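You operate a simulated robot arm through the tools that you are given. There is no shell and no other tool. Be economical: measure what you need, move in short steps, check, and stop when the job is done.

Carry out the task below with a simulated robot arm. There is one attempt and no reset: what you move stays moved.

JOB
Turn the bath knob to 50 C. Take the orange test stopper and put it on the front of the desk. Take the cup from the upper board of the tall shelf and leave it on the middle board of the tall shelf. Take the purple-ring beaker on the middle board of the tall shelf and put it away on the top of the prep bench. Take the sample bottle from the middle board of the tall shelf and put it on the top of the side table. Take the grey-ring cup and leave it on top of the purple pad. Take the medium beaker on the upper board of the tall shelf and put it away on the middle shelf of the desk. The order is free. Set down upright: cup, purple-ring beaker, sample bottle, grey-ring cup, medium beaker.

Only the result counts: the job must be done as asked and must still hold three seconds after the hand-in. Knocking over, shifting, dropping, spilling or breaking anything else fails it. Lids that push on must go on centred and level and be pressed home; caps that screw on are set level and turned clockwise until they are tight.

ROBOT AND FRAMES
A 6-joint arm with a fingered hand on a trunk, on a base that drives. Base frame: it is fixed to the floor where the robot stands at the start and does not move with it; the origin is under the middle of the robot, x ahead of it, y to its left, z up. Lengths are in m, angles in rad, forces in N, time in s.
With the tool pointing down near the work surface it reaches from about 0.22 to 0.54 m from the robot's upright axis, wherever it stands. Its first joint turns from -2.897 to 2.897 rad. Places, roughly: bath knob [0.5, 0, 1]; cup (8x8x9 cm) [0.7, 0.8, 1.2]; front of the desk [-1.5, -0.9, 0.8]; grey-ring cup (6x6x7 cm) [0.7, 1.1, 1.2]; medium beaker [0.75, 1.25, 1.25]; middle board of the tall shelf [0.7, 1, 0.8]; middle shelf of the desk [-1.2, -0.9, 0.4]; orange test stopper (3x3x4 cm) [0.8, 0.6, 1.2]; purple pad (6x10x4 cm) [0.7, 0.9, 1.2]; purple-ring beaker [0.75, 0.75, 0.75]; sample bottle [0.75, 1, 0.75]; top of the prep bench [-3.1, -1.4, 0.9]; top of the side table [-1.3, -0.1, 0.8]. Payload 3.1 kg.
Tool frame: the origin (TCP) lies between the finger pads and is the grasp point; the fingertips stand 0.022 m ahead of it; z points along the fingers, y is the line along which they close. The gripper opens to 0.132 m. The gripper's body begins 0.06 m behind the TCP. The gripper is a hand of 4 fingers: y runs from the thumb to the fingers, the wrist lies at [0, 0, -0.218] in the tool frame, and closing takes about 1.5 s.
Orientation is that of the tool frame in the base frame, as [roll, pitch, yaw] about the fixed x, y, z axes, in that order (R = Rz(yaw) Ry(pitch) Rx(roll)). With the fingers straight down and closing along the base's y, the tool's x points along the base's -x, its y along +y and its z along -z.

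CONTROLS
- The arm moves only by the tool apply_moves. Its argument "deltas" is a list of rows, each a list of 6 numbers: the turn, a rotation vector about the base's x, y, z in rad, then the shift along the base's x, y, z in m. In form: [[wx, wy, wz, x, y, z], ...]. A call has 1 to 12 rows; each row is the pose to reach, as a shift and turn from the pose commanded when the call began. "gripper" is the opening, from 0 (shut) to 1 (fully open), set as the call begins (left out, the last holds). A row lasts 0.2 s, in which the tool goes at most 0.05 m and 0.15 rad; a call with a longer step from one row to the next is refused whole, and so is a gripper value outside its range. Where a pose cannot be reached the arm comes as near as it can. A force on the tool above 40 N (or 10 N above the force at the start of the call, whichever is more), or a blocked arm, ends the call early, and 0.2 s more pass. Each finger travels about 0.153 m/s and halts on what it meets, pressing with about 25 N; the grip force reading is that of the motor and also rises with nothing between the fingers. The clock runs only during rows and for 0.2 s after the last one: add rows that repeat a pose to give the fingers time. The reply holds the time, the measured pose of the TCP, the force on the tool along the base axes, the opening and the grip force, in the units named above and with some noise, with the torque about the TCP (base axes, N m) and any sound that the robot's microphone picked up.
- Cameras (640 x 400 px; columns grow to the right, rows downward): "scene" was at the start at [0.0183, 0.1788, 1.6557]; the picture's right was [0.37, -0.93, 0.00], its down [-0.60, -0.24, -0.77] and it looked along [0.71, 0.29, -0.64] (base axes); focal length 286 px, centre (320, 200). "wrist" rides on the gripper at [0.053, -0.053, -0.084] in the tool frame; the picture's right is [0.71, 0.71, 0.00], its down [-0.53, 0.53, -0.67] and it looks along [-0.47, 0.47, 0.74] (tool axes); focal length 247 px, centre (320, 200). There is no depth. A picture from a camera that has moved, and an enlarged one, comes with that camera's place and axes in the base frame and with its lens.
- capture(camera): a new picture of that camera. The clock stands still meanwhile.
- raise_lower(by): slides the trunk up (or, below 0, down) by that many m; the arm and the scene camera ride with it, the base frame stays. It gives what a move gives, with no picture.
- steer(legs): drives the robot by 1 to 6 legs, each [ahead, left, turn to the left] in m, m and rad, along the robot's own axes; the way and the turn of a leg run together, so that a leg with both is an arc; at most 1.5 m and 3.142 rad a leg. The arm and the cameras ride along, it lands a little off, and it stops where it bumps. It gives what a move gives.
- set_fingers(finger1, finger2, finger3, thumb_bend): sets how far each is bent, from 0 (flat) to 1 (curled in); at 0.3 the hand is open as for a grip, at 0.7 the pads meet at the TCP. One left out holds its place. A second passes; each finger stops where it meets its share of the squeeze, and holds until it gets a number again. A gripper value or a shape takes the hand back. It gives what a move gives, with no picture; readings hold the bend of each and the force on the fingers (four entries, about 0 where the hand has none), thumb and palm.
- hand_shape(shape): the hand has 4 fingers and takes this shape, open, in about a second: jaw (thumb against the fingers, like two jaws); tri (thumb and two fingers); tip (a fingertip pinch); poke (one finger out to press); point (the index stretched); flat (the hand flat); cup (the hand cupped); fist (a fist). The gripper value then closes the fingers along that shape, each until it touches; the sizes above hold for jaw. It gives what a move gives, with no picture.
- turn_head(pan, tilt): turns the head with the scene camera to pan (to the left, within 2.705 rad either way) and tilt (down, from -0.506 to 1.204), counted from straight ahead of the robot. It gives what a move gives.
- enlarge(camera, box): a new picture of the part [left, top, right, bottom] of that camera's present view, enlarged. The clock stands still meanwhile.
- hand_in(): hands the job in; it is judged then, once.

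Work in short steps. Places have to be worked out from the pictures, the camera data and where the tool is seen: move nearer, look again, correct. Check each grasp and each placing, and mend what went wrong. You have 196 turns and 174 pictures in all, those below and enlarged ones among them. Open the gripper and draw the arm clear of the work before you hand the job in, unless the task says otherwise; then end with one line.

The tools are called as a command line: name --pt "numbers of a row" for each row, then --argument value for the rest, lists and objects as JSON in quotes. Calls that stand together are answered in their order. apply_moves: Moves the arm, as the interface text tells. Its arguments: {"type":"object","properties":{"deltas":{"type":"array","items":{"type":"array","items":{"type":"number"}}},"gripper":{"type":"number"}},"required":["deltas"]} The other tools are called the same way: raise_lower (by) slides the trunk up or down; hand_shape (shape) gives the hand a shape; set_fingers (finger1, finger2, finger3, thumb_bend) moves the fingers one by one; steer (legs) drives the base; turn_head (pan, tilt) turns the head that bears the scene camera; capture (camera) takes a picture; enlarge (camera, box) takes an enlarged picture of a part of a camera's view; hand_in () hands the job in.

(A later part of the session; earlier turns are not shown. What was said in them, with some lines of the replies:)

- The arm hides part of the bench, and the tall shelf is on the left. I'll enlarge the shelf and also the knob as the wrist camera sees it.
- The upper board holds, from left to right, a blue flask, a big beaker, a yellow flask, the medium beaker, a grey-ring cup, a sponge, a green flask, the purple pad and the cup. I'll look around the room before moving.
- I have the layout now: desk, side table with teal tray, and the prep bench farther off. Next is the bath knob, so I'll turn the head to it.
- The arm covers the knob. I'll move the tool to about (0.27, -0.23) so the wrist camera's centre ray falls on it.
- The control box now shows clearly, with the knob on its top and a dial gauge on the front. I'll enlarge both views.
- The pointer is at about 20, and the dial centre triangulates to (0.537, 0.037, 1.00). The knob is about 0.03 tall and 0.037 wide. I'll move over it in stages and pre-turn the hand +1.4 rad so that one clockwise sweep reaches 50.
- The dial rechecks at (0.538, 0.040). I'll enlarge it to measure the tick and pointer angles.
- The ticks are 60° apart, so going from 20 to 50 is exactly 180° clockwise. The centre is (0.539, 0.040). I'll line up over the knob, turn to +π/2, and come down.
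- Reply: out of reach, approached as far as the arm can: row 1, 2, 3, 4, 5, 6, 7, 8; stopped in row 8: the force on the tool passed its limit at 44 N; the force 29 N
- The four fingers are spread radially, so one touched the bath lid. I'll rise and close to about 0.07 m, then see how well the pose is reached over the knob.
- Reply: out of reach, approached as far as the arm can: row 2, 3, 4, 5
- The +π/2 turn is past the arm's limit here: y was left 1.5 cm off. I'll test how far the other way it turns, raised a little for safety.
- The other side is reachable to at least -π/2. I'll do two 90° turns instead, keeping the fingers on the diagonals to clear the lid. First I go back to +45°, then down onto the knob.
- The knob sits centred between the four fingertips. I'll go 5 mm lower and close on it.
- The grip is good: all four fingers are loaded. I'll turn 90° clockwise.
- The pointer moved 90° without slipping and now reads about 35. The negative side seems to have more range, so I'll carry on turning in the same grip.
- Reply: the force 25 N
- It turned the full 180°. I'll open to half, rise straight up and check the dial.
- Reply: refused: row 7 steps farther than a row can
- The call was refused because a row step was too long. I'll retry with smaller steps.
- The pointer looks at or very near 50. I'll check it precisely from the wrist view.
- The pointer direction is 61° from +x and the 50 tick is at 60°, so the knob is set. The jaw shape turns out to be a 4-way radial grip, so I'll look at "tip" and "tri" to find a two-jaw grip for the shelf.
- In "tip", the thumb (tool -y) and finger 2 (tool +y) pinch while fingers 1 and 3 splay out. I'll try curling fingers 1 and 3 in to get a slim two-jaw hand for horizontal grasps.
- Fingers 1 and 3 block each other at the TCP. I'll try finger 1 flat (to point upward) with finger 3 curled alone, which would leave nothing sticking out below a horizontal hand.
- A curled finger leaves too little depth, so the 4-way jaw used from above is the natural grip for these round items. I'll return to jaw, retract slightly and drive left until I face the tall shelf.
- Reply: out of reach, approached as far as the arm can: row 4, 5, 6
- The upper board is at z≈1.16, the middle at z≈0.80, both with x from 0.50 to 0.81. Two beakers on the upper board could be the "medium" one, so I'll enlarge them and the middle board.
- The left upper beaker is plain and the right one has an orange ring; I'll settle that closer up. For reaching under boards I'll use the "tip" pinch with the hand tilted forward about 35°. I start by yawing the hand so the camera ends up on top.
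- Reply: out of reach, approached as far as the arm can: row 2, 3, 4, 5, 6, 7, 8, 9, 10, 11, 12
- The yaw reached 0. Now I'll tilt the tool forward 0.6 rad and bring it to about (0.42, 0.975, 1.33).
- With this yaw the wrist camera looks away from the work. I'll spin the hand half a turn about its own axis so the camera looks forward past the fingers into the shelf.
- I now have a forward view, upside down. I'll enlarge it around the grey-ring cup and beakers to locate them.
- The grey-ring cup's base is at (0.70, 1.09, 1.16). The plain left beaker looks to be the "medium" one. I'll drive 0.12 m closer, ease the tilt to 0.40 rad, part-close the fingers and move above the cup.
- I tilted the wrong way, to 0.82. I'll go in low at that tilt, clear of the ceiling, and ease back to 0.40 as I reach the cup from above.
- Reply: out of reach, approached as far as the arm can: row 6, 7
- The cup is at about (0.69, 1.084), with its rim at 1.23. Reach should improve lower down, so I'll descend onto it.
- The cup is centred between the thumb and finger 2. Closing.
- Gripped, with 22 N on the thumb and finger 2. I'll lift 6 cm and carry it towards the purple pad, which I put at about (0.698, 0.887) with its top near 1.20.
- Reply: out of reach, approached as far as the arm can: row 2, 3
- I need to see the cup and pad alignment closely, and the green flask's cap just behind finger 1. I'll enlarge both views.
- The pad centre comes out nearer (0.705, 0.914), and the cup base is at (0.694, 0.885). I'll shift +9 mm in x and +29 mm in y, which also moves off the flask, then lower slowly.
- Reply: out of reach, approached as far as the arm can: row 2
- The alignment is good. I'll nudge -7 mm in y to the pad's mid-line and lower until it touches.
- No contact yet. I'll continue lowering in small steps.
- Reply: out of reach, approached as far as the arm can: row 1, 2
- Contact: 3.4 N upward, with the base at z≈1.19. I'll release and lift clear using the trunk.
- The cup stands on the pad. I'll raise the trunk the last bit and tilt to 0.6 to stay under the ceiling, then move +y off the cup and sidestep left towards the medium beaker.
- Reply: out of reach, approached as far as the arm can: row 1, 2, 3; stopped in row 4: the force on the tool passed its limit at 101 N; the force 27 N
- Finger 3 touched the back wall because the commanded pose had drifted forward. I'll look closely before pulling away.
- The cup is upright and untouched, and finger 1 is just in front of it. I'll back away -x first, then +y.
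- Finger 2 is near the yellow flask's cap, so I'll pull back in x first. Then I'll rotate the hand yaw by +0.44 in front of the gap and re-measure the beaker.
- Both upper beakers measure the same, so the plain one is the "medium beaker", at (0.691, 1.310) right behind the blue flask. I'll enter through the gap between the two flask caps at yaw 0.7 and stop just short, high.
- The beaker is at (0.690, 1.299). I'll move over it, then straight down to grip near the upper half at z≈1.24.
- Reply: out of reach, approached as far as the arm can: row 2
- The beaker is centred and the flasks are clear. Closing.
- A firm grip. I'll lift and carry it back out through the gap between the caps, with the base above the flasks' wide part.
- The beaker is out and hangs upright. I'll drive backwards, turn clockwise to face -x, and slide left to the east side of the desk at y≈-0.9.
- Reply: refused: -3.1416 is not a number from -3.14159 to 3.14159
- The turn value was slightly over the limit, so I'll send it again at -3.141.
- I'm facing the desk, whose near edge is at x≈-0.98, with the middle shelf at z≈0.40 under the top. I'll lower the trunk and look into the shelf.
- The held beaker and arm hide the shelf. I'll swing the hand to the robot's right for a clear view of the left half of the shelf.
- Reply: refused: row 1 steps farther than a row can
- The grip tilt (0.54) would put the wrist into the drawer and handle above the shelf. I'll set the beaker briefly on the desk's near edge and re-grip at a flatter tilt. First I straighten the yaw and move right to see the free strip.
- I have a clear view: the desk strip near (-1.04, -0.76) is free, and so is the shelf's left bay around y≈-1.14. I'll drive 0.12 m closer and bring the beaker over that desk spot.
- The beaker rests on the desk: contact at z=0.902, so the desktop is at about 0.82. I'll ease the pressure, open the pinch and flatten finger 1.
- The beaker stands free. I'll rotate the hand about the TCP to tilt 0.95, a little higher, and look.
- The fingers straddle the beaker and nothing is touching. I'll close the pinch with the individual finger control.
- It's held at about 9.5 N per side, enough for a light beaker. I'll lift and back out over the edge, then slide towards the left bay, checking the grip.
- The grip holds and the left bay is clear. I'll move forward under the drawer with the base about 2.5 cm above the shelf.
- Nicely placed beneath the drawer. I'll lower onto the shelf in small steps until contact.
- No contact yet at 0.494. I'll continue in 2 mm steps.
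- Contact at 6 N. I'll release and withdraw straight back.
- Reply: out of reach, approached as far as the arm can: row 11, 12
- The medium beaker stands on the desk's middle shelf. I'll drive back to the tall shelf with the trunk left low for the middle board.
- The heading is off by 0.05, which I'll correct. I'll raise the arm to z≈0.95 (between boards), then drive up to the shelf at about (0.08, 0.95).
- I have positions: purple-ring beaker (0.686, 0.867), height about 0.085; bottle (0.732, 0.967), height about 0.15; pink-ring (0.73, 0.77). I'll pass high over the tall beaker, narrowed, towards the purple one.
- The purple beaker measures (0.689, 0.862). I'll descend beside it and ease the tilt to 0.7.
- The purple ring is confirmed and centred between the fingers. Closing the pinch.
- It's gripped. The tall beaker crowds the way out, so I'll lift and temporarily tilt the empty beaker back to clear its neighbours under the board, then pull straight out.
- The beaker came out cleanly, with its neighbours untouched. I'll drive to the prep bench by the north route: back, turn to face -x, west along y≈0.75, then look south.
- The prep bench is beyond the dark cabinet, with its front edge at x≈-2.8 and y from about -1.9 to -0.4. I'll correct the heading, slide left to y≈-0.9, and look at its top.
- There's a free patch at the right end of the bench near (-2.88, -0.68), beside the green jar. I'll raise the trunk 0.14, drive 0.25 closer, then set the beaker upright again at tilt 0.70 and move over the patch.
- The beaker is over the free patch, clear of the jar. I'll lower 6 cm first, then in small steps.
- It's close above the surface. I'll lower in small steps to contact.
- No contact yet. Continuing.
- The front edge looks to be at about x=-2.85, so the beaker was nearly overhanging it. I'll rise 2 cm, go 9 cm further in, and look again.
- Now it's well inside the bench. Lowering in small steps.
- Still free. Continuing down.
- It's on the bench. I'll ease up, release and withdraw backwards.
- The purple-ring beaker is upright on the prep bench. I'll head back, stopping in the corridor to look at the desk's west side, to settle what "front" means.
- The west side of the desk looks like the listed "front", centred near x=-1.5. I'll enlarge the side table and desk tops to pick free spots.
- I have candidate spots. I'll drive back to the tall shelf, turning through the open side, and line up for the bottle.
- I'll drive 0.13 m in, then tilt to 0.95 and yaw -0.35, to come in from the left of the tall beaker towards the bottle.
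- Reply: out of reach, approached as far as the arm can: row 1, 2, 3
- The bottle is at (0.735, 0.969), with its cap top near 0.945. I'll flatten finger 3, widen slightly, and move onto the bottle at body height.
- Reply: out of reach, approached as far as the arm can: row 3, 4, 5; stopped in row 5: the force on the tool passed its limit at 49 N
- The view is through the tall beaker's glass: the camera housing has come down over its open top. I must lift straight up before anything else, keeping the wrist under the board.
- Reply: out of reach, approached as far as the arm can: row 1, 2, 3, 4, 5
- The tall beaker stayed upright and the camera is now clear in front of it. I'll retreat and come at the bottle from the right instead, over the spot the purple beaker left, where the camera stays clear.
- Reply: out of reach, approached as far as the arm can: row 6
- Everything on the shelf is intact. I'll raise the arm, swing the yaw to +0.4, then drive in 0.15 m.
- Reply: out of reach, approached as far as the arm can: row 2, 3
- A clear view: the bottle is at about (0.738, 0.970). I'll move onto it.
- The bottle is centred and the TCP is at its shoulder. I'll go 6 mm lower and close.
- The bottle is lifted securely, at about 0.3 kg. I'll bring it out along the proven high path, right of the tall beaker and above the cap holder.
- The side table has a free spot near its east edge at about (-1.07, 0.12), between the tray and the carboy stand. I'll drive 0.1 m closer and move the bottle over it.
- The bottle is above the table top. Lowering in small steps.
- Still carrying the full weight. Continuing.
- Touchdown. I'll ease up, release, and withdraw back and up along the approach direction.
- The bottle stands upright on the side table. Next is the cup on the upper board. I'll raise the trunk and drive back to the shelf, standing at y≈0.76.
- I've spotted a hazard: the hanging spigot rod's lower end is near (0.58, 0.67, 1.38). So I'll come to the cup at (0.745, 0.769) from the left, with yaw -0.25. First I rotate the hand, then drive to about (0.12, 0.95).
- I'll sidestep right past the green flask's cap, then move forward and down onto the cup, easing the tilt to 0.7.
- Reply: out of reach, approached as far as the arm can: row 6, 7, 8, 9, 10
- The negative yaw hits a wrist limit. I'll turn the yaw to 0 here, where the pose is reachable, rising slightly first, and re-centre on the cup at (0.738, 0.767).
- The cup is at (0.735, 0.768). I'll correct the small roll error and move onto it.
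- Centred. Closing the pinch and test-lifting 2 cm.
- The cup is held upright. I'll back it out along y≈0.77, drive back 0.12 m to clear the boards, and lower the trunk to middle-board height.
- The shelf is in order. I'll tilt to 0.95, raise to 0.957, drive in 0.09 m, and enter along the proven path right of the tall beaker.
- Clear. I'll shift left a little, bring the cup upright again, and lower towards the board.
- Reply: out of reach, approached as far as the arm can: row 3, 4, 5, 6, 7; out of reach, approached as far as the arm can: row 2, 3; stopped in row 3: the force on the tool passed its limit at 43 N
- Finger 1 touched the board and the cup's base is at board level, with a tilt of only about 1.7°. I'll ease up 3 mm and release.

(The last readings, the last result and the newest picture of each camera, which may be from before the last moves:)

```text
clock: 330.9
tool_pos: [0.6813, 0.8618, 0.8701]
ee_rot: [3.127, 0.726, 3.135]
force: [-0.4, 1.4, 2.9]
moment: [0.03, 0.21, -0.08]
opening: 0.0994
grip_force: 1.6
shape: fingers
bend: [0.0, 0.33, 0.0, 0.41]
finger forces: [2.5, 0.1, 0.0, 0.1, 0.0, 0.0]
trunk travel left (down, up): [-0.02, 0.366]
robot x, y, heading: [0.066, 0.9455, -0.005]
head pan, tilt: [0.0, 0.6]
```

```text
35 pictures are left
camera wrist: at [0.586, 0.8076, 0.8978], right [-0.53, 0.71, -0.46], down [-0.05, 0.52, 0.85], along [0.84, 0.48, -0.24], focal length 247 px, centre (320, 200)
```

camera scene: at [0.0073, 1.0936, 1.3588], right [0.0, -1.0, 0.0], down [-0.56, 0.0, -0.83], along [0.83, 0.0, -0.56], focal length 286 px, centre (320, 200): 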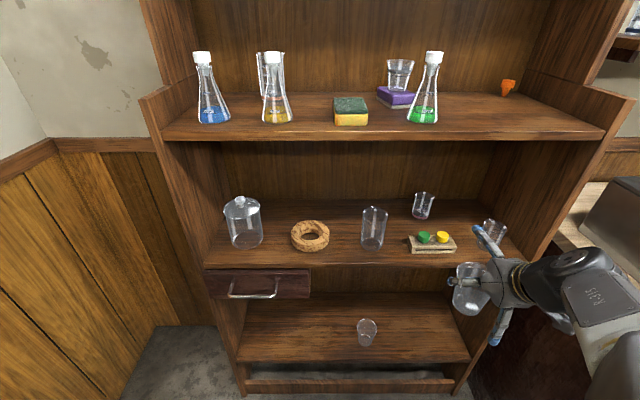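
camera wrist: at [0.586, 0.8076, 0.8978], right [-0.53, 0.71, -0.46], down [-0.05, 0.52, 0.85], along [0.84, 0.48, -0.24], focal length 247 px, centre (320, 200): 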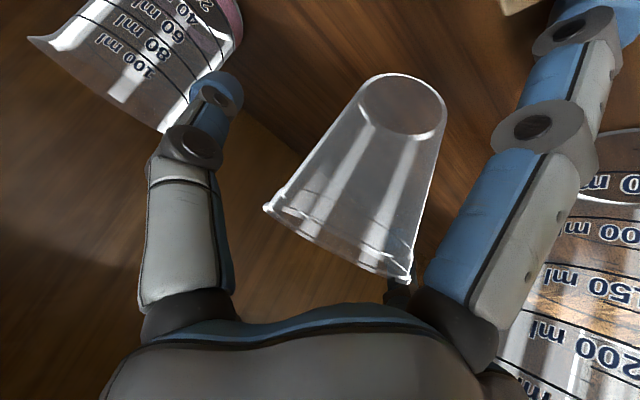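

The cup stands upright on the middle board. I'll rise and tilt away the way I came, narrow the fingers, then back out high.

apply_moves --pt "0 0 0 -0.002 0 0.015" --pt "0 -0.07 0 -0.008 0 0.035" --pt "0 -0.14 0 -0.018 0 0.055" --pt "0 -0.21 0 -0.028 -0.002 0.075" --pt "0 -0.225 0 -0.035 -0.004 0.09" --pt "0 -0.225 0 -0.04 -0.005 0.1"

set_fingers --finger2 0.48 --thumb_bend 0.6

apply_moves --pt "0 0 0 -0.03 -0.003 0.008" --pt "0 0 0 -0.07 -0.005 0.01" --pt "0 0 0 -0.11 -0.008 0.01" --pt "0 0 0 -0.15 -0.01 0.01" --pt "0 0 0 -0.19 -0.01 0.01"

steer --legs '[[-0.25, 0, 0]]'

capture --camera "scene"

```text
clock: 332.3
tool_pos: [0.6406, 0.8567, 0.9712]
ee_rot: [3.128, 0.953, 3.137]
force: [-0.5, 0.5, -0.4]
moment: [-0.02, -0.01, 0.01]
opening: 0.0995
grip_force: 0.0
shape: fingers
bend: [0.0, 0.33, 0.0, 0.41]
finger forces: [0.0, 0.1, 0.0, 0.1, 0.1, 0.0]
trunk travel left (down, up): [-0.02, 0.366]
robot x, y, heading: [0.0651, 0.9468, -0.005]
head pan, tilt: [0.0, 0.6]
```

```text
clock: 333.3
tool_pos: [0.6414, 0.8562, 0.97]
ee_rot: [3.124, 0.952, 3.137]
force: [0.1, 0.8, -0.2]
moment: [-0.01, -0.01, 0.02]
opening: 0.0882
grip_force: 0.1
shape: fingers
bend: [0.0, 0.48, 0.0, 0.6]
finger forces: [0.0, 0.0, 0.0, 0.1, 0.0, 0.1]
trunk travel left (down, up): [-0.02, 0.366]
robot x, y, heading: [0.0663, 0.9432, -0.004]
head pan, tilt: [0.0, 0.6]
```

```text
clock: 334.5
tool_pos: [0.45, 0.8479, 0.9818]
ee_rot: [3.127, 0.951, 3.135]
force: [-0.7, -0.1, -0.1]
moment: [0.01, 0.01, -0.03]
opening: 0.0881
grip_force: 0.1
shape: fingers
bend: [0.0, 0.48, 0.0, 0.6]
finger forces: [0.0, 0.0, 0.0, 0.0, 0.0, 0.0]
trunk travel left (down, up): [-0.02, 0.366]
robot x, y, heading: [0.0711, 0.9461, -0.001]
head pan, tilt: [0.0, 0.6]
```

```text
clock: 336.3
tool_pos: [0.1989, 0.8485, 0.9815]
ee_rot: [3.126, 0.951, 3.138]
force: [-1.2, -0.3, 0.0]
moment: [0.03, 0.03, 0.02]
opening: 0.0884
grip_force: 0.1
shape: fingers
bend: [0.0, 0.48, 0.0, 0.6]
finger forces: [0.0, 0.0, 0.0, 0.0, 0.1, 0.0]
trunk travel left (down, up): [-0.02, 0.366]
robot x, y, heading: [-0.1763, 0.9455, 0.003]
head pan, tilt: [0.0, 0.6]
```

```text
34 pictures are left
camera scene: at [-0.1539, 1.0939, 1.3589], right [0.0, -1.0, 0.0], down [-0.56, 0.0, -0.83], along [0.83, 0.0, -0.56], focal length 286 px, centre (320, 200)
```

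scene: 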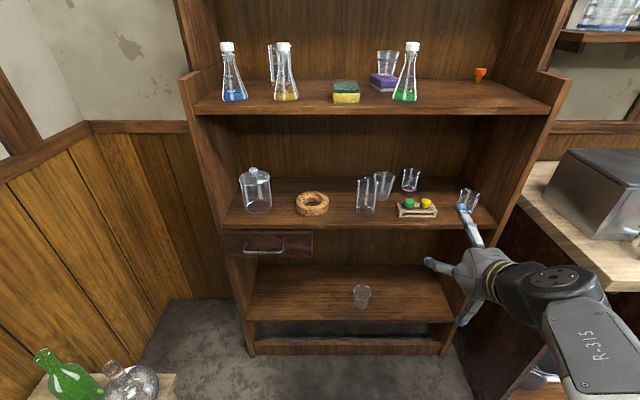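

The cup is placed. Next is the stopper at about (0.785, 0.602), tucked under the spigot rod. I'll approach along heading -0.35 with a flat tilt (1.1) and finger 1 curled, keeping the wrist below the rod's end (z≈1.38).

steer --legs '[[0, -0.107, -0.35]]'

raise_lower --by 0.205

set_fingers --finger1 1.0 --finger2 0.44 --finger3 0.0 --thumb_bend 0.56

apply_moves --pt "0 0 0 0.03 0.015 0.01" --pt "0 0 0 0.06 0.035 0.02" --pt "-0.025 -0.07 0 0.085 0.05 0.03" --pt "-0.051 -0.141 0 0.108 0.064 0.035" --pt "-0.051 -0.141 0 0.108 0.064 0.035"

capture --camera "scene"

```text
clock: 337.8
tool_pos: [0.1275, 0.6203, 0.9811]
ee_rot: [3.126, 0.95, 2.794]
force: [0.2, -0.2, -0.5]
moment: [0.0, -0.05, 0.01]
opening: 0.0881
grip_force: 0.1
shape: fingers
bend: [0.0, 0.48, 0.0, 0.6]
finger forces: [0.0, 0.1, 0.1, 0.1, 0.1, 0.0]
trunk travel left (down, up): [-0.02, 0.366]
robot x, y, heading: [-0.1988, 0.8406, -0.347]
head pan, tilt: [0.0, 0.6]
```

```text
clock: 340.0
tool_pos: [0.1279, 0.6204, 1.187]
ee_rot: [3.125, 0.95, 2.792]
force: [0.4, -0.2, 1.2]
moment: [-0.02, -0.02, 0.0]
opening: 0.0881
grip_force: 0.2
shape: fingers
bend: [0.0, 0.48, 0.0, 0.6]
finger forces: [0.0, 0.0, 0.0, 0.0, 0.1, 0.1]
trunk travel left (down, up): [-0.225, 0.161]
robot x, y, heading: [-0.1999, 0.8434, -0.348]
head pan, tilt: [0.0, 0.6]
```

```text
clock: 341.0
tool_pos: [0.1269, 0.6207, 1.1882]
ee_rot: [3.127, 0.95, 2.792]
force: [-0.4, 1.1, 0.0]
moment: [0.0, 0.02, 0.06]
opening: 0.0456
grip_force: 0.1
shape: fingers
bend: [1.0, 0.44, 0.0, 0.56]
finger forces: [0.0, 0.0, 0.0, 0.1, 0.0, 0.1]
trunk travel left (down, up): [-0.225, 0.161]
robot x, y, heading: [-0.1991, 0.8434, -0.35]
head pan, tilt: [0.0, 0.6]
```

```text
clock: 342.2
tool_pos: [0.2351, 0.686, 1.2204]
ee_rot: [3.119, 1.103, 2.793]
force: [0.4, 0.6, 0.4]
moment: [0.02, -0.01, -0.03]
opening: 0.0454
grip_force: 0.1
shape: fingers
bend: [1.0, 0.44, 0.0, 0.56]
finger forces: [0.0, 0.0, 0.1, 0.1, 0.0, 0.0]
trunk travel left (down, up): [-0.225, 0.161]
robot x, y, heading: [-0.1984, 0.8406, -0.349]
head pan, tilt: [0.0, 0.6]
```

```text
33 pictures are left
camera scene: at [-0.1232, 0.9715, 1.564], right [-0.34, -0.94, 0.0], down [-0.53, 0.19, -0.83], along [0.78, -0.28, -0.56], focal length 286 px, centre (320, 200)
```

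scene: 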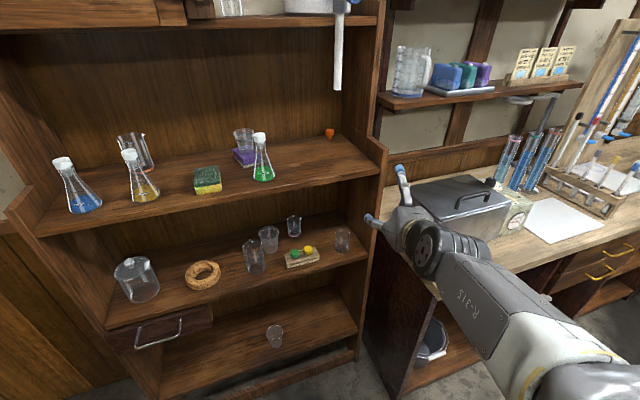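

The rod's end is confirmed at z≈1.387, and the stopper at about (0.79, 0.60). I'll drive in along world +x to (0.137, 0.84).

steer --legs '[[0.315, 0.115, 0]]'

capture --camera "wrist"

```text
clock: 344.4
tool_pos: [0.5715, 0.6892, 1.2207]
ee_rot: [3.121, 1.101, 2.799]
force: [0.5, 0.4, -0.2]
moment: [0.01, 0.0, -0.02]
opening: 0.0454
grip_force: 0.0
shape: fingers
bend: [1.0, 0.44, 0.0, 0.56]
finger forces: [0.0, 0.0, 0.1, 0.0, 0.0, 0.1]
trunk travel left (down, up): [-0.225, 0.161]
robot x, y, heading: [0.1327, 0.8492, -0.342]
head pan, tilt: [0.0, 0.6]
```

```text
32 pictures are left
camera wrist: at [0.4611, 0.6707, 1.2111], right [-0.07, 0.78, -0.62], down [-0.17, 0.61, 0.78], along [0.98, 0.17, 0.09], focal length 247 px, centre (320, 200)
```

wrist: 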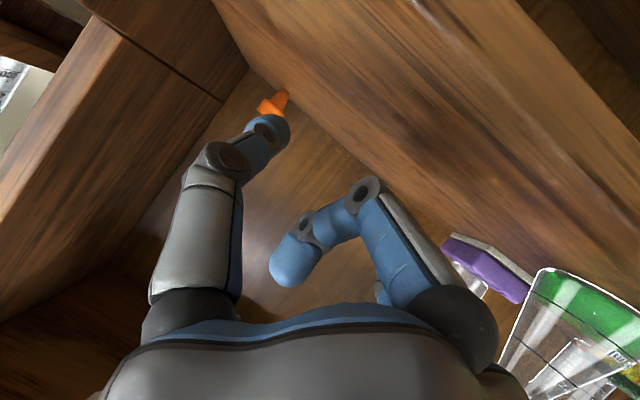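

The stopper stands upright at about (0.80, 0.598). I'll advance to about 4 cm short of it, correcting the small roll, and look again.

apply_moves --pt "-0.008 0.003 -0.018 0.04 -0.017 -0.003" --pt "-0.008 0.003 -0.018 0.08 -0.034 -0.006" --pt "-0.008 0.003 -0.018 0.12 -0.05 -0.008" --pt "-0.008 0.003 -0.018 0.155 -0.065 -0.01" --pt "-0.008 0.003 -0.018 0.17 -0.072 -0.012" --pt "-0.008 0.003 -0.018 0.17 -0.072 -0.012"

capture --camera "wrist"

capture --camera "scene"

```text
clock: 345.8
tool_pos: [0.7401, 0.6147, 1.2178]
ee_rot: [3.101, 1.176, 2.809]
force: [-0.1, 0.2, 1.0]
moment: [-0.01, 0.0, -0.01]
opening: 0.0456
grip_force: 0.0
shape: fingers
bend: [1.0, 0.44, 0.0, 0.56]
finger forces: [0.1, 0.0, 0.1, 0.0, 0.0, 0.0]
out of reach, approached as far as the arm can: row 1, 3, 4, 5, 6
trunk travel left (down, up): [-0.225, 0.161]
robot x, y, heading: [0.1356, 0.8462, -0.341]
head pan, tilt: [0.0, 0.6]
```

```text
31 pictures are left
camera wrist: at [0.6315, 0.5923, 1.2008], right [-0.05, 0.77, -0.64], down [-0.24, 0.61, 0.75], along [0.97, 0.2, 0.16], focal length 247 px, centre (320, 200)
```

wrist: 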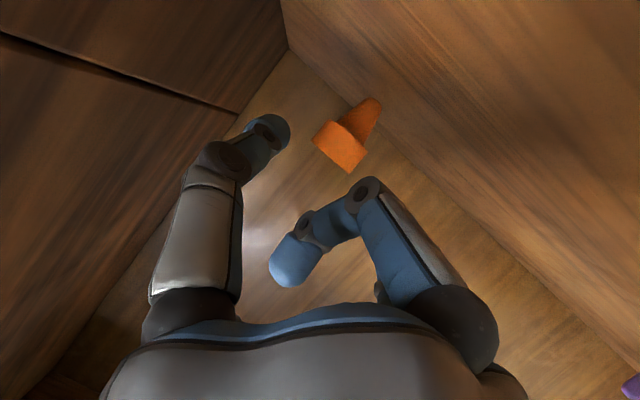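

```text
30 pictures are left
camera scene: at [0.2113, 0.9747, 1.564], right [-0.33, -0.94, 0.0], down [-0.53, 0.19, -0.83], along [0.78, -0.28, -0.56], focal length 286 px, centre (320, 200)
```

scene: 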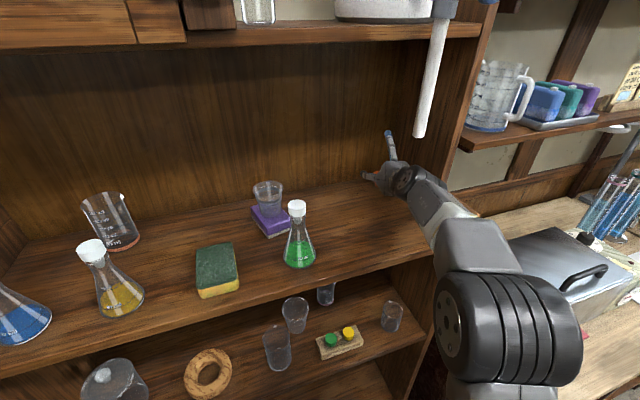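

The reach is a little short. The stopper is at (0.80, 0.613). I'll shift the hand left 1.8 cm to line up, then creep the base 4.5 cm ahead, which also gives reach back.

apply_moves --pt "0 0 0 -0.004 0.009 -0.002" --pt "0 0 0 -0.004 0.019 -0.006" --pt "0 0 0 -0.004 0.019 -0.008"

steer --legs '[[0.04, 0, 0]]'

capture --camera "wrist"

```text
clock: 346.6
tool_pos: [0.7272, 0.6218, 1.1928]
ee_rot: [3.122, 1.111, 2.798]
force: [-0.6, -0.5, 0.4]
moment: [0.0, -0.03, -0.05]
opening: 0.0452
grip_force: 0.1
shape: fingers
bend: [1.0, 0.44, 0.0, 0.56]
finger forces: [0.1, 0.0, 0.0, 0.1, 0.0, 0.0]
out of reach, approached as far as the arm can: row 1, 2, 3
trunk travel left (down, up): [-0.225, 0.161]
robot x, y, heading: [0.136, 0.8496, -0.347]
head pan, tilt: [0.0, 0.6]
```

```text
clock: 347.5
tool_pos: [0.765, 0.6082, 1.1926]
ee_rot: [3.122, 1.105, 2.793]
force: [-0.5, -0.1, -1.0]
moment: [0.01, -0.01, 0.01]
opening: 0.0456
grip_force: 0.0
shape: fingers
bend: [1.0, 0.44, 0.0, 0.56]
finger forces: [0.0, 0.1, 0.0, 0.1, 0.1, 0.0]
trunk travel left (down, up): [-0.225, 0.161]
robot x, y, heading: [0.1717, 0.8304, -0.343]
head pan, tilt: [0.0, 0.6]
```

```text
29 pictures are left
camera wrist: at [0.6557, 0.5886, 1.1822], right [-0.07, 0.78, -0.63], down [-0.18, 0.61, 0.77], along [0.98, 0.16, 0.09], focal length 247 px, centre (320, 200)
```

wrist: 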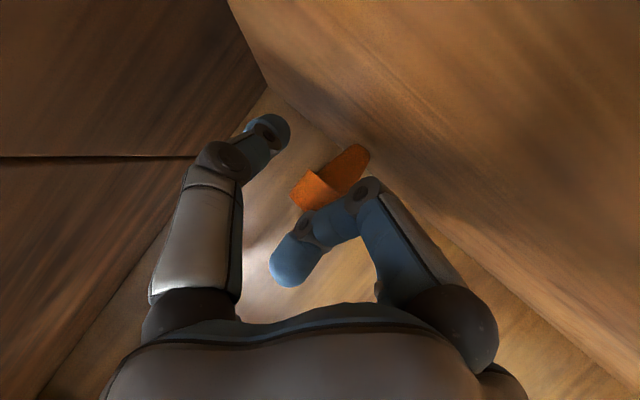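

Nearly there: the stopper is about 2 cm ahead and 1.2 cm to the left. I'll nudge the arm.

apply_moves --pt "0 0 0 0.005 0.01 0" --pt "0 0 0 0.013 0.008 0.001" --pt "0 0 0 0.023 0.0045 0.001" --pt "0 0 0 0.023 0.0045 0.001"

capture --camera "wrist"

```text
clock: 348.5
tool_pos: [0.7878, 0.6114, 1.2002]
ee_rot: [3.089, 1.164, 2.8]
force: [0.2, -0.5, -0.2]
moment: [0.0, 0.03, -0.03]
opening: 0.0457
grip_force: 0.0
shape: fingers
bend: [1.0, 0.44, 0.0, 0.56]
finger forces: [0.0, 0.1, 0.0, 0.0, 0.0, 0.0]
out of reach, approached as far as the arm can: row 1, 2, 3, 4
trunk travel left (down, up): [-0.225, 0.161]
robot x, y, heading: [0.1756, 0.8311, -0.338]
head pan, tilt: [0.0, 0.6]
```

```text
28 pictures are left
camera wrist: at [0.6784, 0.5884, 1.1842], right [-0.06, 0.77, -0.64], down [-0.24, 0.61, 0.76], along [0.97, 0.2, 0.15], focal length 247 px, centre (320, 200)
```

wrist: 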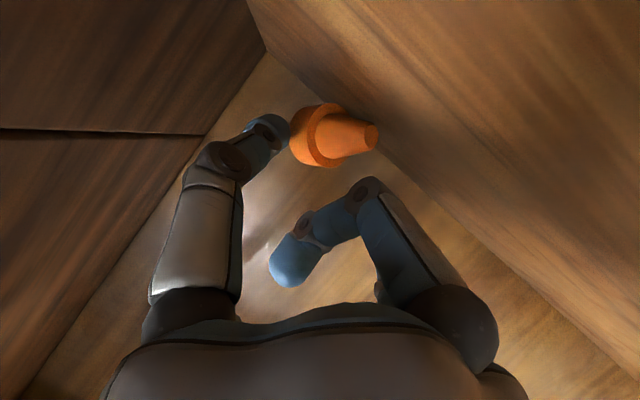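

My thumb tipped the stopper over. It now lies along y near (0.805, 0.597), which is fine to pinch lengthwise. The arm is at its limit because the wrist is high relative to the shoulder. I'll back off 0.3 m, raise the trunk 0.1 and lower the arm to suit.

steer --legs '[[-0.3, 0, 0]]'

raise_lower --by 0.1

apply_moves --pt "0.005 0.03 -0.025 0 0 -0.03" --pt "0.012 0.06 -0.05 0 0 -0.06" --pt "0.012 0.06 -0.05 0 0 -0.085" --pt "0.012 0.06 -0.05 -0.003 -0.008 -0.1" --pt "0.012 0.06 -0.05 -0.003 -0.008 -0.1"

```text
clock: 350.6
tool_pos: [0.4974, 0.7123, 1.2014]
ee_rot: [3.086, 1.166, 2.796]
force: [-0.1, -0.1, -1.0]
moment: [0.01, -0.02, 0.0]
opening: 0.0457
grip_force: 0.1
shape: fingers
bend: [1.0, 0.44, 0.0, 0.56]
finger forces: [0.1, 0.0, 0.1, 0.0, 0.0, 0.0]
trunk travel left (down, up): [-0.225, 0.161]
robot x, y, heading: [-0.1151, 0.9353, -0.346]
head pan, tilt: [0.0, 0.6]
```

```text
clock: 351.9
tool_pos: [0.4973, 0.7129, 1.3006]
ee_rot: [3.089, 1.164, 2.796]
force: [0.7, -0.5, 0.4]
moment: [-0.02, 0.0, -0.04]
opening: 0.0456
grip_force: 0.0
shape: fingers
bend: [1.0, 0.44, 0.0, 0.56]
finger forces: [0.1, 0.0, 0.0, 0.0, 0.1, 0.0]
trunk travel left (down, up): [-0.325, 0.061]
robot x, y, heading: [-0.1169, 0.9316, -0.346]
head pan, tilt: [0.0, 0.6]
```

```text
clock: 353.1
tool_pos: [0.5024, 0.7119, 1.2021]
ee_rot: [3.125, 1.1, 2.767]
force: [0.3, 0.0, -0.5]
moment: [0.0, 0.04, -0.01]
opening: 0.0459
grip_force: 0.1
shape: fingers
bend: [1.0, 0.44, 0.0, 0.56]
finger forces: [0.0, 0.1, 0.1, 0.1, 0.0, 0.1]
out of reach, approached as far as the arm can: row 4, 5
trunk travel left (down, up): [-0.325, 0.061]
robot x, y, heading: [-0.1174, 0.9385, -0.344]
head pan, tilt: [0.0, 0.6]
```

The pattern is clear: the wrist needs its yaw about 0.15 rad to the left of the radial line. I'll reposition the hand (yaw +0.075, shifted right) and then drive to about (0.185, 0.90).

apply_moves --pt "-0.005 0 0.02 -0.02 -0.015 0.004" --pt "-0.005 0 0.04 -0.045 -0.035 0.004" --pt "-0.005 0 0.075 -0.065 -0.055 0.004" --pt "-0.005 0 0.075 -0.072 -0.064 0.004" --pt "-0.005 0 0.075 -0.072 -0.064 0.004"

steer --legs '[[0.297, 0.066, 0]]'

capture --camera "wrist"

```text
clock: 354.3
tool_pos: [0.421, 0.6416, 1.2043]
ee_rot: [3.122, 1.107, 2.849]
force: [0.0, 0.3, 0.0]
moment: [0.01, 0.02, 0.03]
opening: 0.0457
grip_force: 0.1
shape: fingers
bend: [1.0, 0.44, 0.0, 0.56]
finger forces: [0.1, 0.0, 0.0, 0.0, 0.1, 0.0]
out of reach, approached as far as the arm can: row 1, 2
trunk travel left (down, up): [-0.325, 0.061]
robot x, y, heading: [-0.1106, 0.9408, -0.346]
head pan, tilt: [0.0, 0.6]
```

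```text
clock: 356.4
tool_pos: [0.7279, 0.6044, 1.2048]
ee_rot: [3.122, 1.104, 2.855]
force: [-0.9, 1.0, -0.6]
moment: [0.02, 0.03, -0.04]
opening: 0.0457
grip_force: 0.0
shape: fingers
bend: [1.0, 0.44, 0.0, 0.56]
finger forces: [0.0, 0.0, 0.1, 0.0, 0.0, 0.0]
trunk travel left (down, up): [-0.325, 0.061]
robot x, y, heading: [0.1892, 0.8996, -0.343]
head pan, tilt: [0.0, 0.6]
```

```text
27 pictures are left
camera wrist: at [0.6182, 0.5782, 1.1948], right [-0.12, 0.77, -0.63], down [-0.21, 0.6, 0.77], along [0.97, 0.22, 0.09], focal length 247 px, centre (320, 200)
```

wrist: 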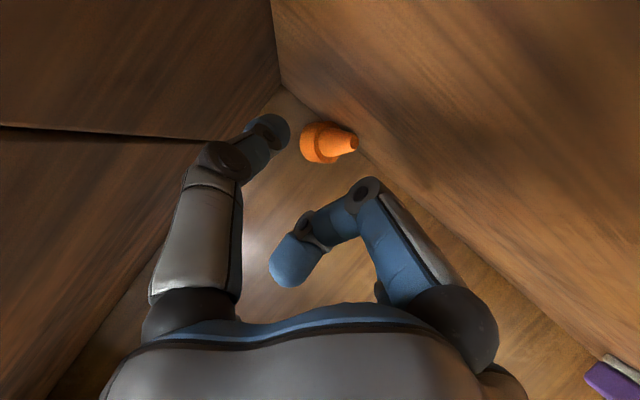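

The stopper is at (0.803, 0.597), lying across. I'll line up laterally, then advance so it sits between the fingertips.

apply_moves --pt "0 0 0 0.003 0.0115 -0.005" --pt "0 0 0 0.022 0.006 -0.01" --pt "0 0 0 0.042 0.0 -0.012" --pt "0 0 0 0.055 -0.004 -0.012" --pt "0 0 0 0.062 -0.0057 -0.0125" --pt "0 0 0 0.062 -0.0057 -0.0125"

capture --camera "wrist"

```text
clock: 357.8
tool_pos: [0.7873, 0.5987, 1.1929]
ee_rot: [3.124, 1.108, 2.853]
force: [-6.2, 1.3, -1.3]
moment: [-0.06, -0.48, 0.01]
opening: 0.0455
grip_force: 2.5
shape: fingers
bend: [1.0, 0.44, 0.0, 0.56]
finger forces: [0.0, 0.0, 6.0, 0.0, 0.1, 0.0]
trunk travel left (down, up): [-0.325, 0.061]
robot x, y, heading: [0.1881, 0.8983, -0.343]
head pan, tilt: [0.0, 0.6]
```

```text
26 pictures are left
camera wrist: at [0.6778, 0.5728, 1.1833], right [-0.12, 0.77, -0.63], down [-0.21, 0.6, 0.77], along [0.97, 0.22, 0.09], focal length 247 px, centre (320, 200)
```

wrist: 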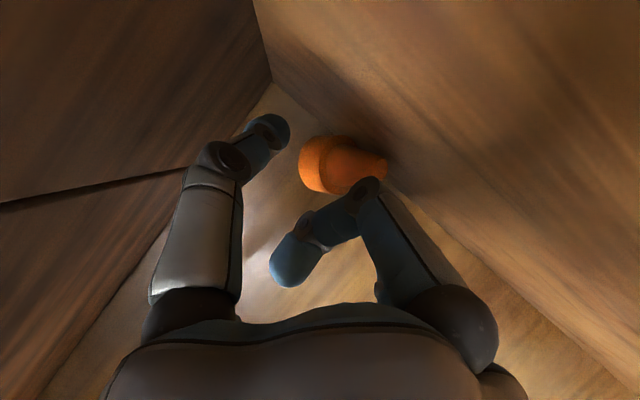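

The fingertips straddle the stopper, and finger 3 lightly touches the back wall. I'll go 4 mm further and close.

apply_moves --pt "0 0 0 0.003 -0.001 -0.001" --pt "0 0 0 0.004 -0.001 -0.002"

set_fingers --finger2 0.85 --thumb_bend 0.85

capture --camera "wrist"

```text
clock: 358.4
tool_pos: [0.7881, 0.5968, 1.1924]
ee_rot: [3.12, 1.108, 2.853]
force: [-20.6, 7.0, -6.7]
moment: [-0.61, -1.71, 0.14]
opening: 0.0457
grip_force: 10.4
shape: fingers
bend: [1.0, 0.44, 0.0, 0.56]
finger forces: [0.0, 0.0, 20.5, 0.0, 0.1, 0.0]
trunk travel left (down, up): [-0.325, 0.061]
robot x, y, heading: [0.1871, 0.8971, -0.341]
head pan, tilt: [0.0, 0.6]
```

```text
clock: 359.4
tool_pos: [0.7877, 0.597, 1.1924]
ee_rot: [3.12, 1.109, 2.854]
force: [-23.7, 5.9, -8.2]
moment: [-0.39, -1.88, -0.01]
opening: 0.0248
grip_force: 21.5
shape: fingers
bend: [1.0, 0.53, 0.0, 0.8]
finger forces: [0.0, 9.8, 23.8, 0.0, 10.1, 0.0]
trunk travel left (down, up): [-0.325, 0.061]
robot x, y, heading: [0.1905, 0.8951, -0.344]
head pan, tilt: [0.0, 0.6]
```

```text
25 pictures are left
camera wrist: at [0.6786, 0.5718, 1.1829], right [-0.11, 0.77, -0.63], down [-0.21, 0.6, 0.77], along [0.97, 0.22, 0.1], focal length 247 px, centre (320, 200)
```

wrist: 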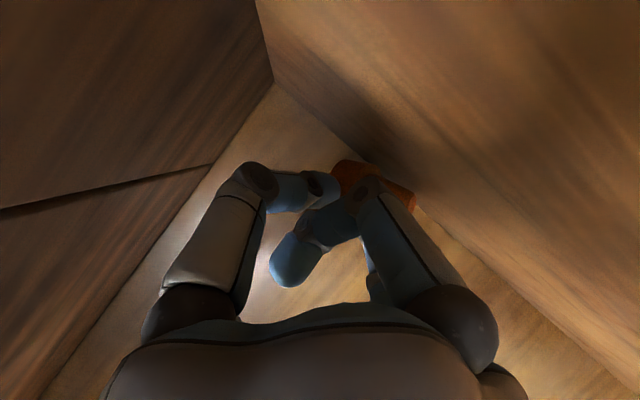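

Both fingers press about 10 N on it. I'll lift slightly and draw back to check it comes along.

apply_moves --pt "0 0 0 -0.006 0.002 0.004" --pt "0 0 0 -0.02 0.006 0.01" --pt "0 0 0 -0.05 0.014 0.014" --pt "0 0 0 -0.08 0.022 0.015"

capture --camera "wrist"

```text
clock: 360.4
tool_pos: [0.7106, 0.6191, 1.2069]
ee_rot: [3.125, 1.105, 2.859]
force: [-0.4, -0.6, -0.2]
moment: [0.0, 0.01, -0.02]
opening: 0.0246
grip_force: 10.2
shape: fingers
bend: [1.0, 0.53, 0.01, 0.8]
finger forces: [0.0, 9.9, 0.0, 0.0, 10.2, 0.0]
trunk travel left (down, up): [-0.325, 0.061]
robot x, y, heading: [0.1892, 0.8973, -0.342]
head pan, tilt: [0.0, 0.6]
```

```text
24 pictures are left
camera wrist: at [0.6024, 0.5927, 1.1977], right [-0.12, 0.77, -0.63], down [-0.21, 0.6, 0.77], along [0.97, 0.22, 0.09], focal length 247 px, centre (320, 200)
```

wrist: 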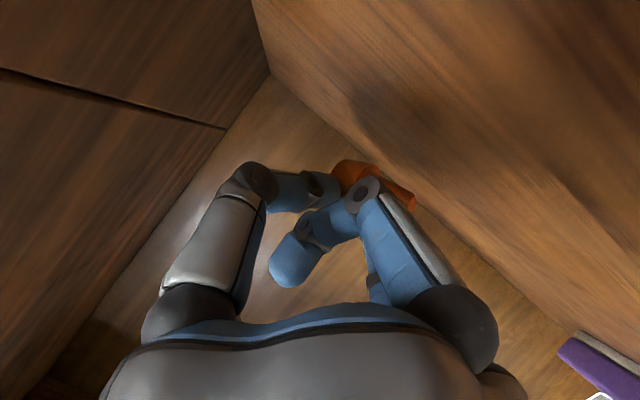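

It's held firmly. I'll back out of the shelf, straighten to heading 0, and reverse west along y≈0.7 to the corridor.

steer --legs '[[-0.3, -0.066, 0], [0, 0, 0.342], [0, -0.24, 0], [-1.0, 0, 0], [-1.1, 0, 0]]'

steer --legs '[[0, -0.65, 0], [0, -0.65, 0]]'

turn_head --pan 0.0 --tilt 0.55

capture --camera "scene"

```text
clock: 374.9
tool_pos: [-1.626, 0.6172, 1.2069]
ee_rot: [3.122, 1.107, -3.085]
force: [-0.9, -1.0, -0.3]
moment: [-0.01, 0.01, -0.01]
opening: 0.0246
grip_force: 10.0
shape: fingers
bend: [1.0, 0.53, 0.01, 0.8]
finger forces: [0.1, 9.7, 0.0, 0.0, 10.2, 0.1]
trunk travel left (down, up): [-0.325, 0.061]
robot x, y, heading: [-2.2127, 0.7059, -0.003]
head pan, tilt: [0.0, 0.6]
```

```text
clock: 381.8
tool_pos: [-1.626, -0.7021, 1.2061]
ee_rot: [3.122, 1.105, -3.086]
force: [0.0, -0.1, -0.2]
moment: [-0.01, -0.03, 0.02]
opening: 0.0246
grip_force: 9.8
shape: fingers
bend: [1.0, 0.53, 0.01, 0.8]
finger forces: [0.1, 9.8, 0.1, 0.0, 10.3, 0.0]
trunk travel left (down, up): [-0.325, 0.061]
robot x, y, heading: [-2.2091, -0.6183, -0.001]
head pan, tilt: [0.0, 0.6]
```

```text
clock: 382.5
tool_pos: [-1.6263, -0.7009, 1.2064]
ee_rot: [3.122, 1.106, -3.083]
force: [-0.3, -0.7, 0.0]
moment: [0.01, 0.0, 0.01]
opening: 0.0247
grip_force: 9.4
shape: fingers
bend: [1.0, 0.53, 0.01, 0.8]
finger forces: [0.0, 9.8, 0.0, 0.1, 10.2, 0.0]
trunk travel left (down, up): [-0.325, 0.061]
robot x, y, heading: [-2.2074, -0.616, 0.0]
head pan, tilt: [0.0, 0.55]
```

```text
23 pictures are left
camera scene: at [-2.1826, -0.4683, 1.6688], right [0.0, -1.0, 0.0], down [-0.52, 0.0, -0.85], along [0.85, 0.0, -0.52], focal length 286 px, centre (320, 200)
```

scene: 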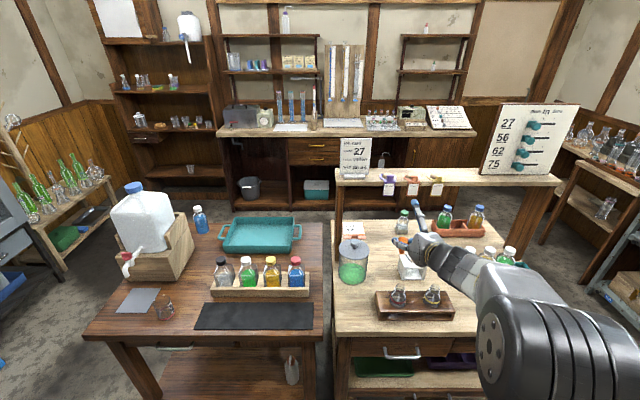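

A good view of the desk's west (front) side. The free area near (-1.54, -0.59) lies between the jar, the rack and the corner. I'll drive so the TCP is above it, then lower the trunk.

steer --legs '[[0.07, 0.107, 0]]'

raise_lower --by -0.3

capture --camera "scene"

capture --camera "wrist"

```text
clock: 383.8
tool_pos: [-1.5537, -0.5894, 1.2064]
ee_rot: [3.124, 1.103, -3.081]
force: [0.2, 0.5, -0.7]
moment: [-0.01, -0.02, -0.02]
opening: 0.0246
grip_force: 9.8
shape: fingers
bend: [1.0, 0.53, 0.01, 0.8]
finger forces: [0.0, 9.8, 0.0, 0.0, 10.3, 0.0]
trunk travel left (down, up): [-0.325, 0.061]
robot x, y, heading: [-2.1387, -0.5019, 0.005]
head pan, tilt: [0.0, 0.55]
```

```text
clock: 386.8
tool_pos: [-1.5559, -0.5894, 0.9055]
ee_rot: [3.122, 1.107, -3.08]
force: [-1.4, 0.8, 0.1]
moment: [-0.03, 0.0, -0.01]
opening: 0.0247
grip_force: 9.9
shape: fingers
bend: [1.0, 0.53, 0.01, 0.8]
finger forces: [0.1, 9.8, 0.1, 0.0, 10.3, 0.1]
trunk travel left (down, up): [-0.025, 0.361]
robot x, y, heading: [-2.1428, -0.5036, 0.006]
head pan, tilt: [0.0, 0.55]
```

```text
22 pictures are left
camera scene: at [-2.1121, -0.358, 1.3682], right [0.0, -1.0, 0.0], down [-0.52, 0.0, -0.85], along [0.85, 0.0, -0.52], focal length 286 px, centre (320, 200)
```

scene: 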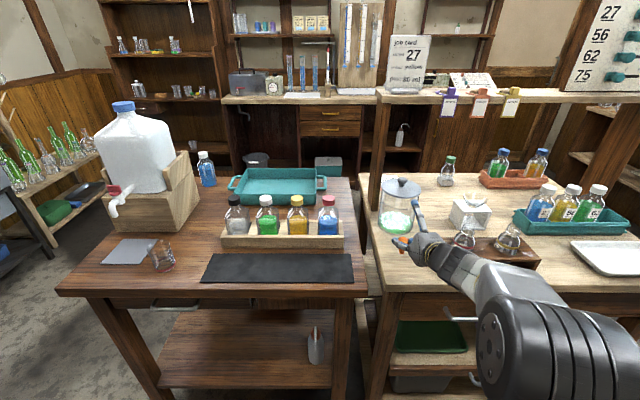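

```text
21 pictures are left
camera wrist: at [-1.6491, -0.6509, 0.8965], right [-0.37, 0.69, -0.63], down [-0.4, 0.49, 0.77], along [0.84, 0.54, 0.09], focal length 247 px, centre (320, 200)
```

wrist: 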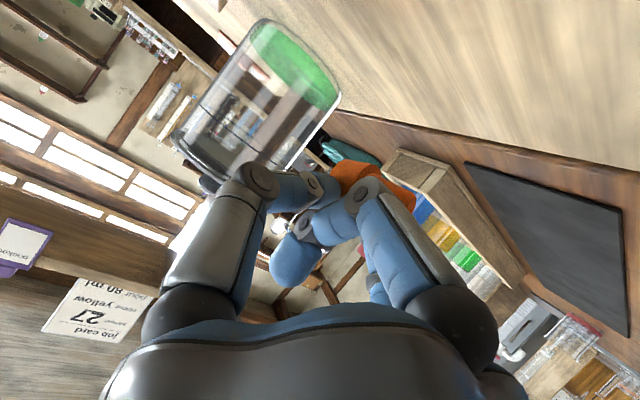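

The stopper is over the desk corner, clear of the jar and rack. I'll lower it the last 5 cm gently.

apply_moves --pt "0 0 0 0 0 -0.015" --pt "0 0 0 0 0 -0.03" --pt "0 0 0 0 0 -0.04" --pt "0 0 0 0 0 -0.045" --pt "0 0 0 0 0 -0.049"

enlarge --camera "scene" --box '[350, 180, 510, 310]'

```text
clock: 388.0
tool_pos: [-1.5549, -0.5896, 0.8571]
ee_rot: [3.124, 1.105, -3.081]
force: [-0.7, -0.6, 0.2]
moment: [-0.01, -0.01, 0.01]
opening: 0.0248
grip_force: 9.8
shape: fingers
bend: [1.0, 0.53, 0.01, 0.8]
finger forces: [0.0, 9.8, 0.1, 0.0, 10.3, 0.0]
trunk travel left (down, up): [-0.025, 0.361]
robot x, y, heading: [-2.1402, -0.5039, 0.005]
head pan, tilt: [0.0, 0.55]
```

```text
3.08 times, centred on (430, 245) of scene
camera zoom: at [-2.1121, -0.358, 1.3682], right [0.0, -1.0, 0.0], down [-0.52, 0.0, -0.85], along [0.85, 0.0, -0.52], focal length 880 px, centre (-18, 62)
```

zoom: 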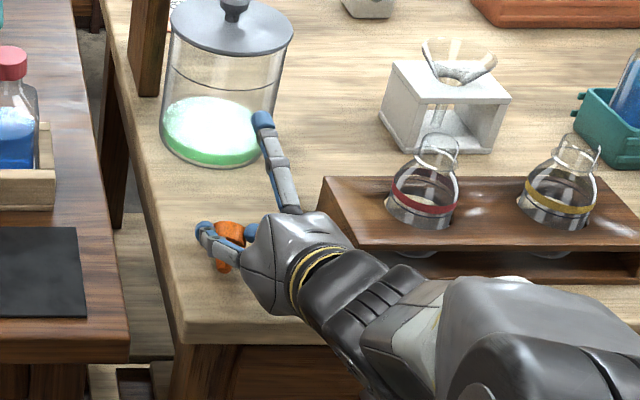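

Almost down. A few more millimetres.

apply_moves --pt "0 0 0 0 0 -0.002" --pt "0 0 0 0 0 -0.004" --pt "0 0 0 0 0 -0.006"

apply_moves --pt "0 0 0 0 0 -0.002" --pt "0 0 0 0 0 -0.004"

```text
clock: 388.8
tool_pos: [-1.5551, -0.589, 0.8506]
ee_rot: [3.125, 1.107, -3.078]
force: [0.3, 0.0, 1.0]
moment: [0.03, 0.0, -0.02]
opening: 0.0248
grip_force: 10.5
shape: fingers
bend: [1.0, 0.53, 0.01, 0.8]
finger forces: [0.1, 9.9, 0.0, 0.0, 10.4, 0.1]
trunk travel left (down, up): [-0.025, 0.361]
robot x, y, heading: [-2.1411, -0.5092, -0.001]
head pan, tilt: [0.0, 0.55]
```

```text
clock: 389.4
tool_pos: [-1.5535, -0.5894, 0.8491]
ee_rot: [3.121, 1.115, -3.085]
force: [3.5, -2.6, 13.3]
moment: [0.3, -0.21, -0.08]
opening: 0.0245
grip_force: 12.9
shape: fingers
bend: [1.0, 0.53, 0.01, 0.81]
finger forces: [0.1, 12.0, 0.0, 0.0, 13.8, 0.1]
trunk travel left (down, up): [-0.025, 0.361]
robot x, y, heading: [-2.1444, -0.5034, 0.001]
head pan, tilt: [0.0, 0.55]
```

Contact. I'll ease up, release and withdraw straight west.

apply_moves --pt "0 0 0 0 0 0.002" --pt "0 0 0 0 0 0.004"

set_fingers --finger2 0.42 --thumb_bend 0.54

apply_moves --pt "0 0 0 0 0 0" --pt "0 0 0 -0.02 0 0.003" --pt "0 0 0 -0.06 0 0.01" --pt "0 0 0 -0.1 0 0.02" --pt "0 0 0 -0.14 0 0.04"

steer --legs '[[-0.2, 0, 0]]'

capture --camera "scene"

```text
clock: 390.0
tool_pos: [-1.5554, -0.5888, 0.8518]
ee_rot: [3.124, 1.104, -3.083]
force: [2.1, -0.5, 6.7]
moment: [0.14, -0.12, -0.02]
opening: 0.0245
grip_force: 11.5
shape: fingers
bend: [1.0, 0.53, 0.01, 0.81]
finger forces: [0.1, 11.1, 0.0, 0.0, 11.6, 0.0]
trunk travel left (down, up): [-0.025, 0.361]
robot x, y, heading: [-2.1399, -0.5033, 0.007]
head pan, tilt: [0.0, 0.55]
```

```text
clock: 391.0
tool_pos: [-1.5556, -0.5895, 0.8509]
ee_rot: [3.123, 1.107, -3.081]
force: [0.5, 0.0, -0.5]
moment: [0.02, 0.0, -0.01]
opening: 0.0475
grip_force: 0.1
shape: fingers
bend: [1.0, 0.42, 0.01, 0.54]
finger forces: [0.0, 0.0, 0.0, 0.0, 0.0, 0.0]
trunk travel left (down, up): [-0.025, 0.361]
robot x, y, heading: [-2.1429, -0.5059, 0.003]
head pan, tilt: [0.0, 0.55]
```

```text
clock: 392.2
tool_pos: [-1.6968, -0.5909, 0.8904]
ee_rot: [3.123, 1.108, -3.081]
force: [0.3, 0.1, 0.1]
moment: [-0.01, -0.02, -0.03]
opening: 0.0477
grip_force: 0.1
shape: fingers
bend: [1.0, 0.42, 0.01, 0.54]
finger forces: [0.0, 0.0, 0.0, 0.0, 0.0, 0.1]
trunk travel left (down, up): [-0.025, 0.361]
robot x, y, heading: [-2.1432, -0.5035, 0.004]
head pan, tilt: [0.0, 0.55]
```

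```text
clock: 393.8
tool_pos: [-1.8998, -0.5915, 0.8908]
ee_rot: [3.123, 1.107, -3.081]
force: [-0.3, -0.2, 0.7]
moment: [-0.02, 0.05, -0.02]
opening: 0.0475
grip_force: 0.0
shape: fingers
bend: [1.0, 0.42, 0.01, 0.54]
finger forces: [0.1, 0.0, 0.0, 0.0, 0.1, 0.0]
trunk travel left (down, up): [-0.025, 0.361]
robot x, y, heading: [-2.3456, -0.5063, 0.006]
head pan, tilt: [0.0, 0.55]
```

```text
19 pictures are left
camera scene: at [-2.3169, -0.3588, 1.3683], right [0.0, -1.0, 0.0], down [-0.52, 0.0, -0.85], along [0.85, 0.0, -0.52], focal length 286 px, centre (320, 200)
```

scene: 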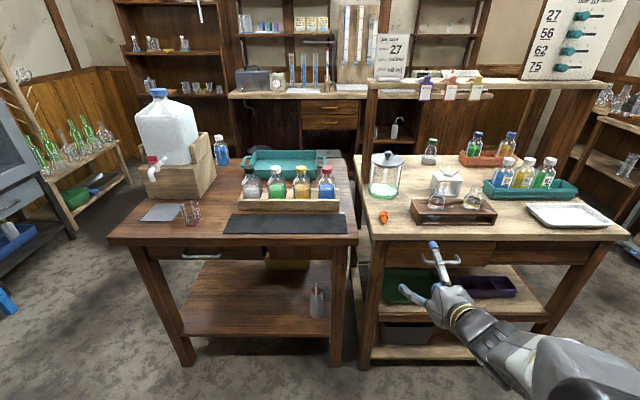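

The stopper lies on the front of the desk. I'll open the hand fully and take one last close look at it and the bottle.

hand_shape --shape "jaw"

enlarge --camera "scene" --box '[340, 130, 500, 260]'

enlarge --camera "scene" --box '[100, 0, 300, 180]'

```text
clock: 394.7
tool_pos: [-1.8974, -0.5908, 0.89]
ee_rot: [3.122, 1.109, -3.08]
force: [-0.8, 0.0, 0.2]
moment: [-0.03, -0.04, 0.02]
opening: 0.1321
grip_force: 0.0
shape: jaw
bend: [0.3, 0.3, 0.3, 0.3]
finger forces: [0.0, 0.1, 0.0, 0.1, 0.1, 0.0]
trunk travel left (down, up): [-0.025, 0.361]
robot x, y, heading: [-2.3462, -0.5055, 0.007]
head pan, tilt: [0.0, 0.55]
```

```text
3.08 times, centred on (420, 195) of scene
camera zoom: at [-2.3162, -0.3588, 1.3682], right [0.0, -1.0, 0.0], down [-0.52, 0.0, -0.85], along [0.85, 0.0, -0.52], focal length 880 px, centre (12, 215)
```

zoom: 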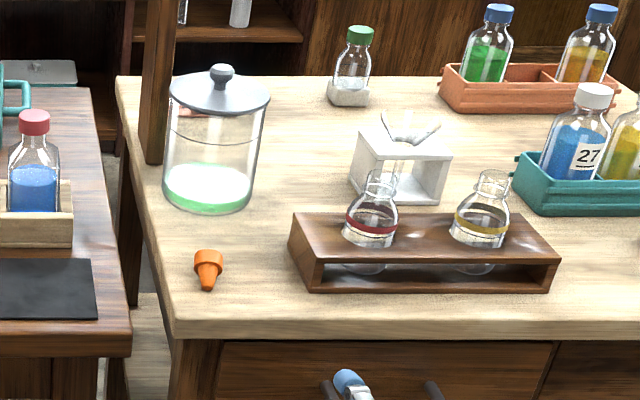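

```text
2.22 times, centred on (200, 90) of scene
camera zoom: at [-2.3162, -0.3588, 1.3682], right [0.0, -1.0, 0.0], down [-0.52, 0.0, -0.85], along [0.85, 0.0, -0.52], focal length 635 px, centre (587, 444)
```

zoom: 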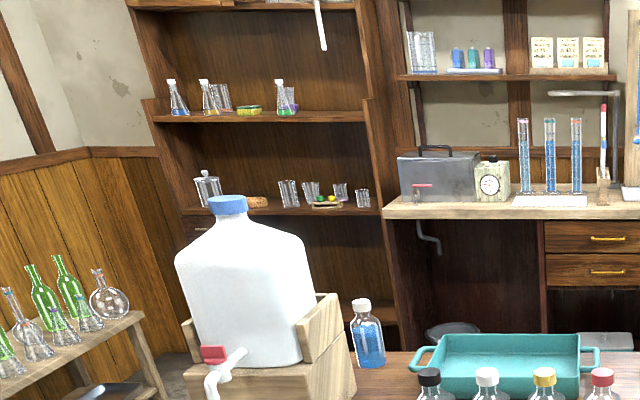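

All the placings look right, and the hand is open and clear. Handing in.

hand_in

```text
The job is handed in.
```

I handed the job in with all seven parts done as asked; in the last pictures everything I could see looked right. The stopper tipped over as I reached for it, so it lies on its side on the desk.
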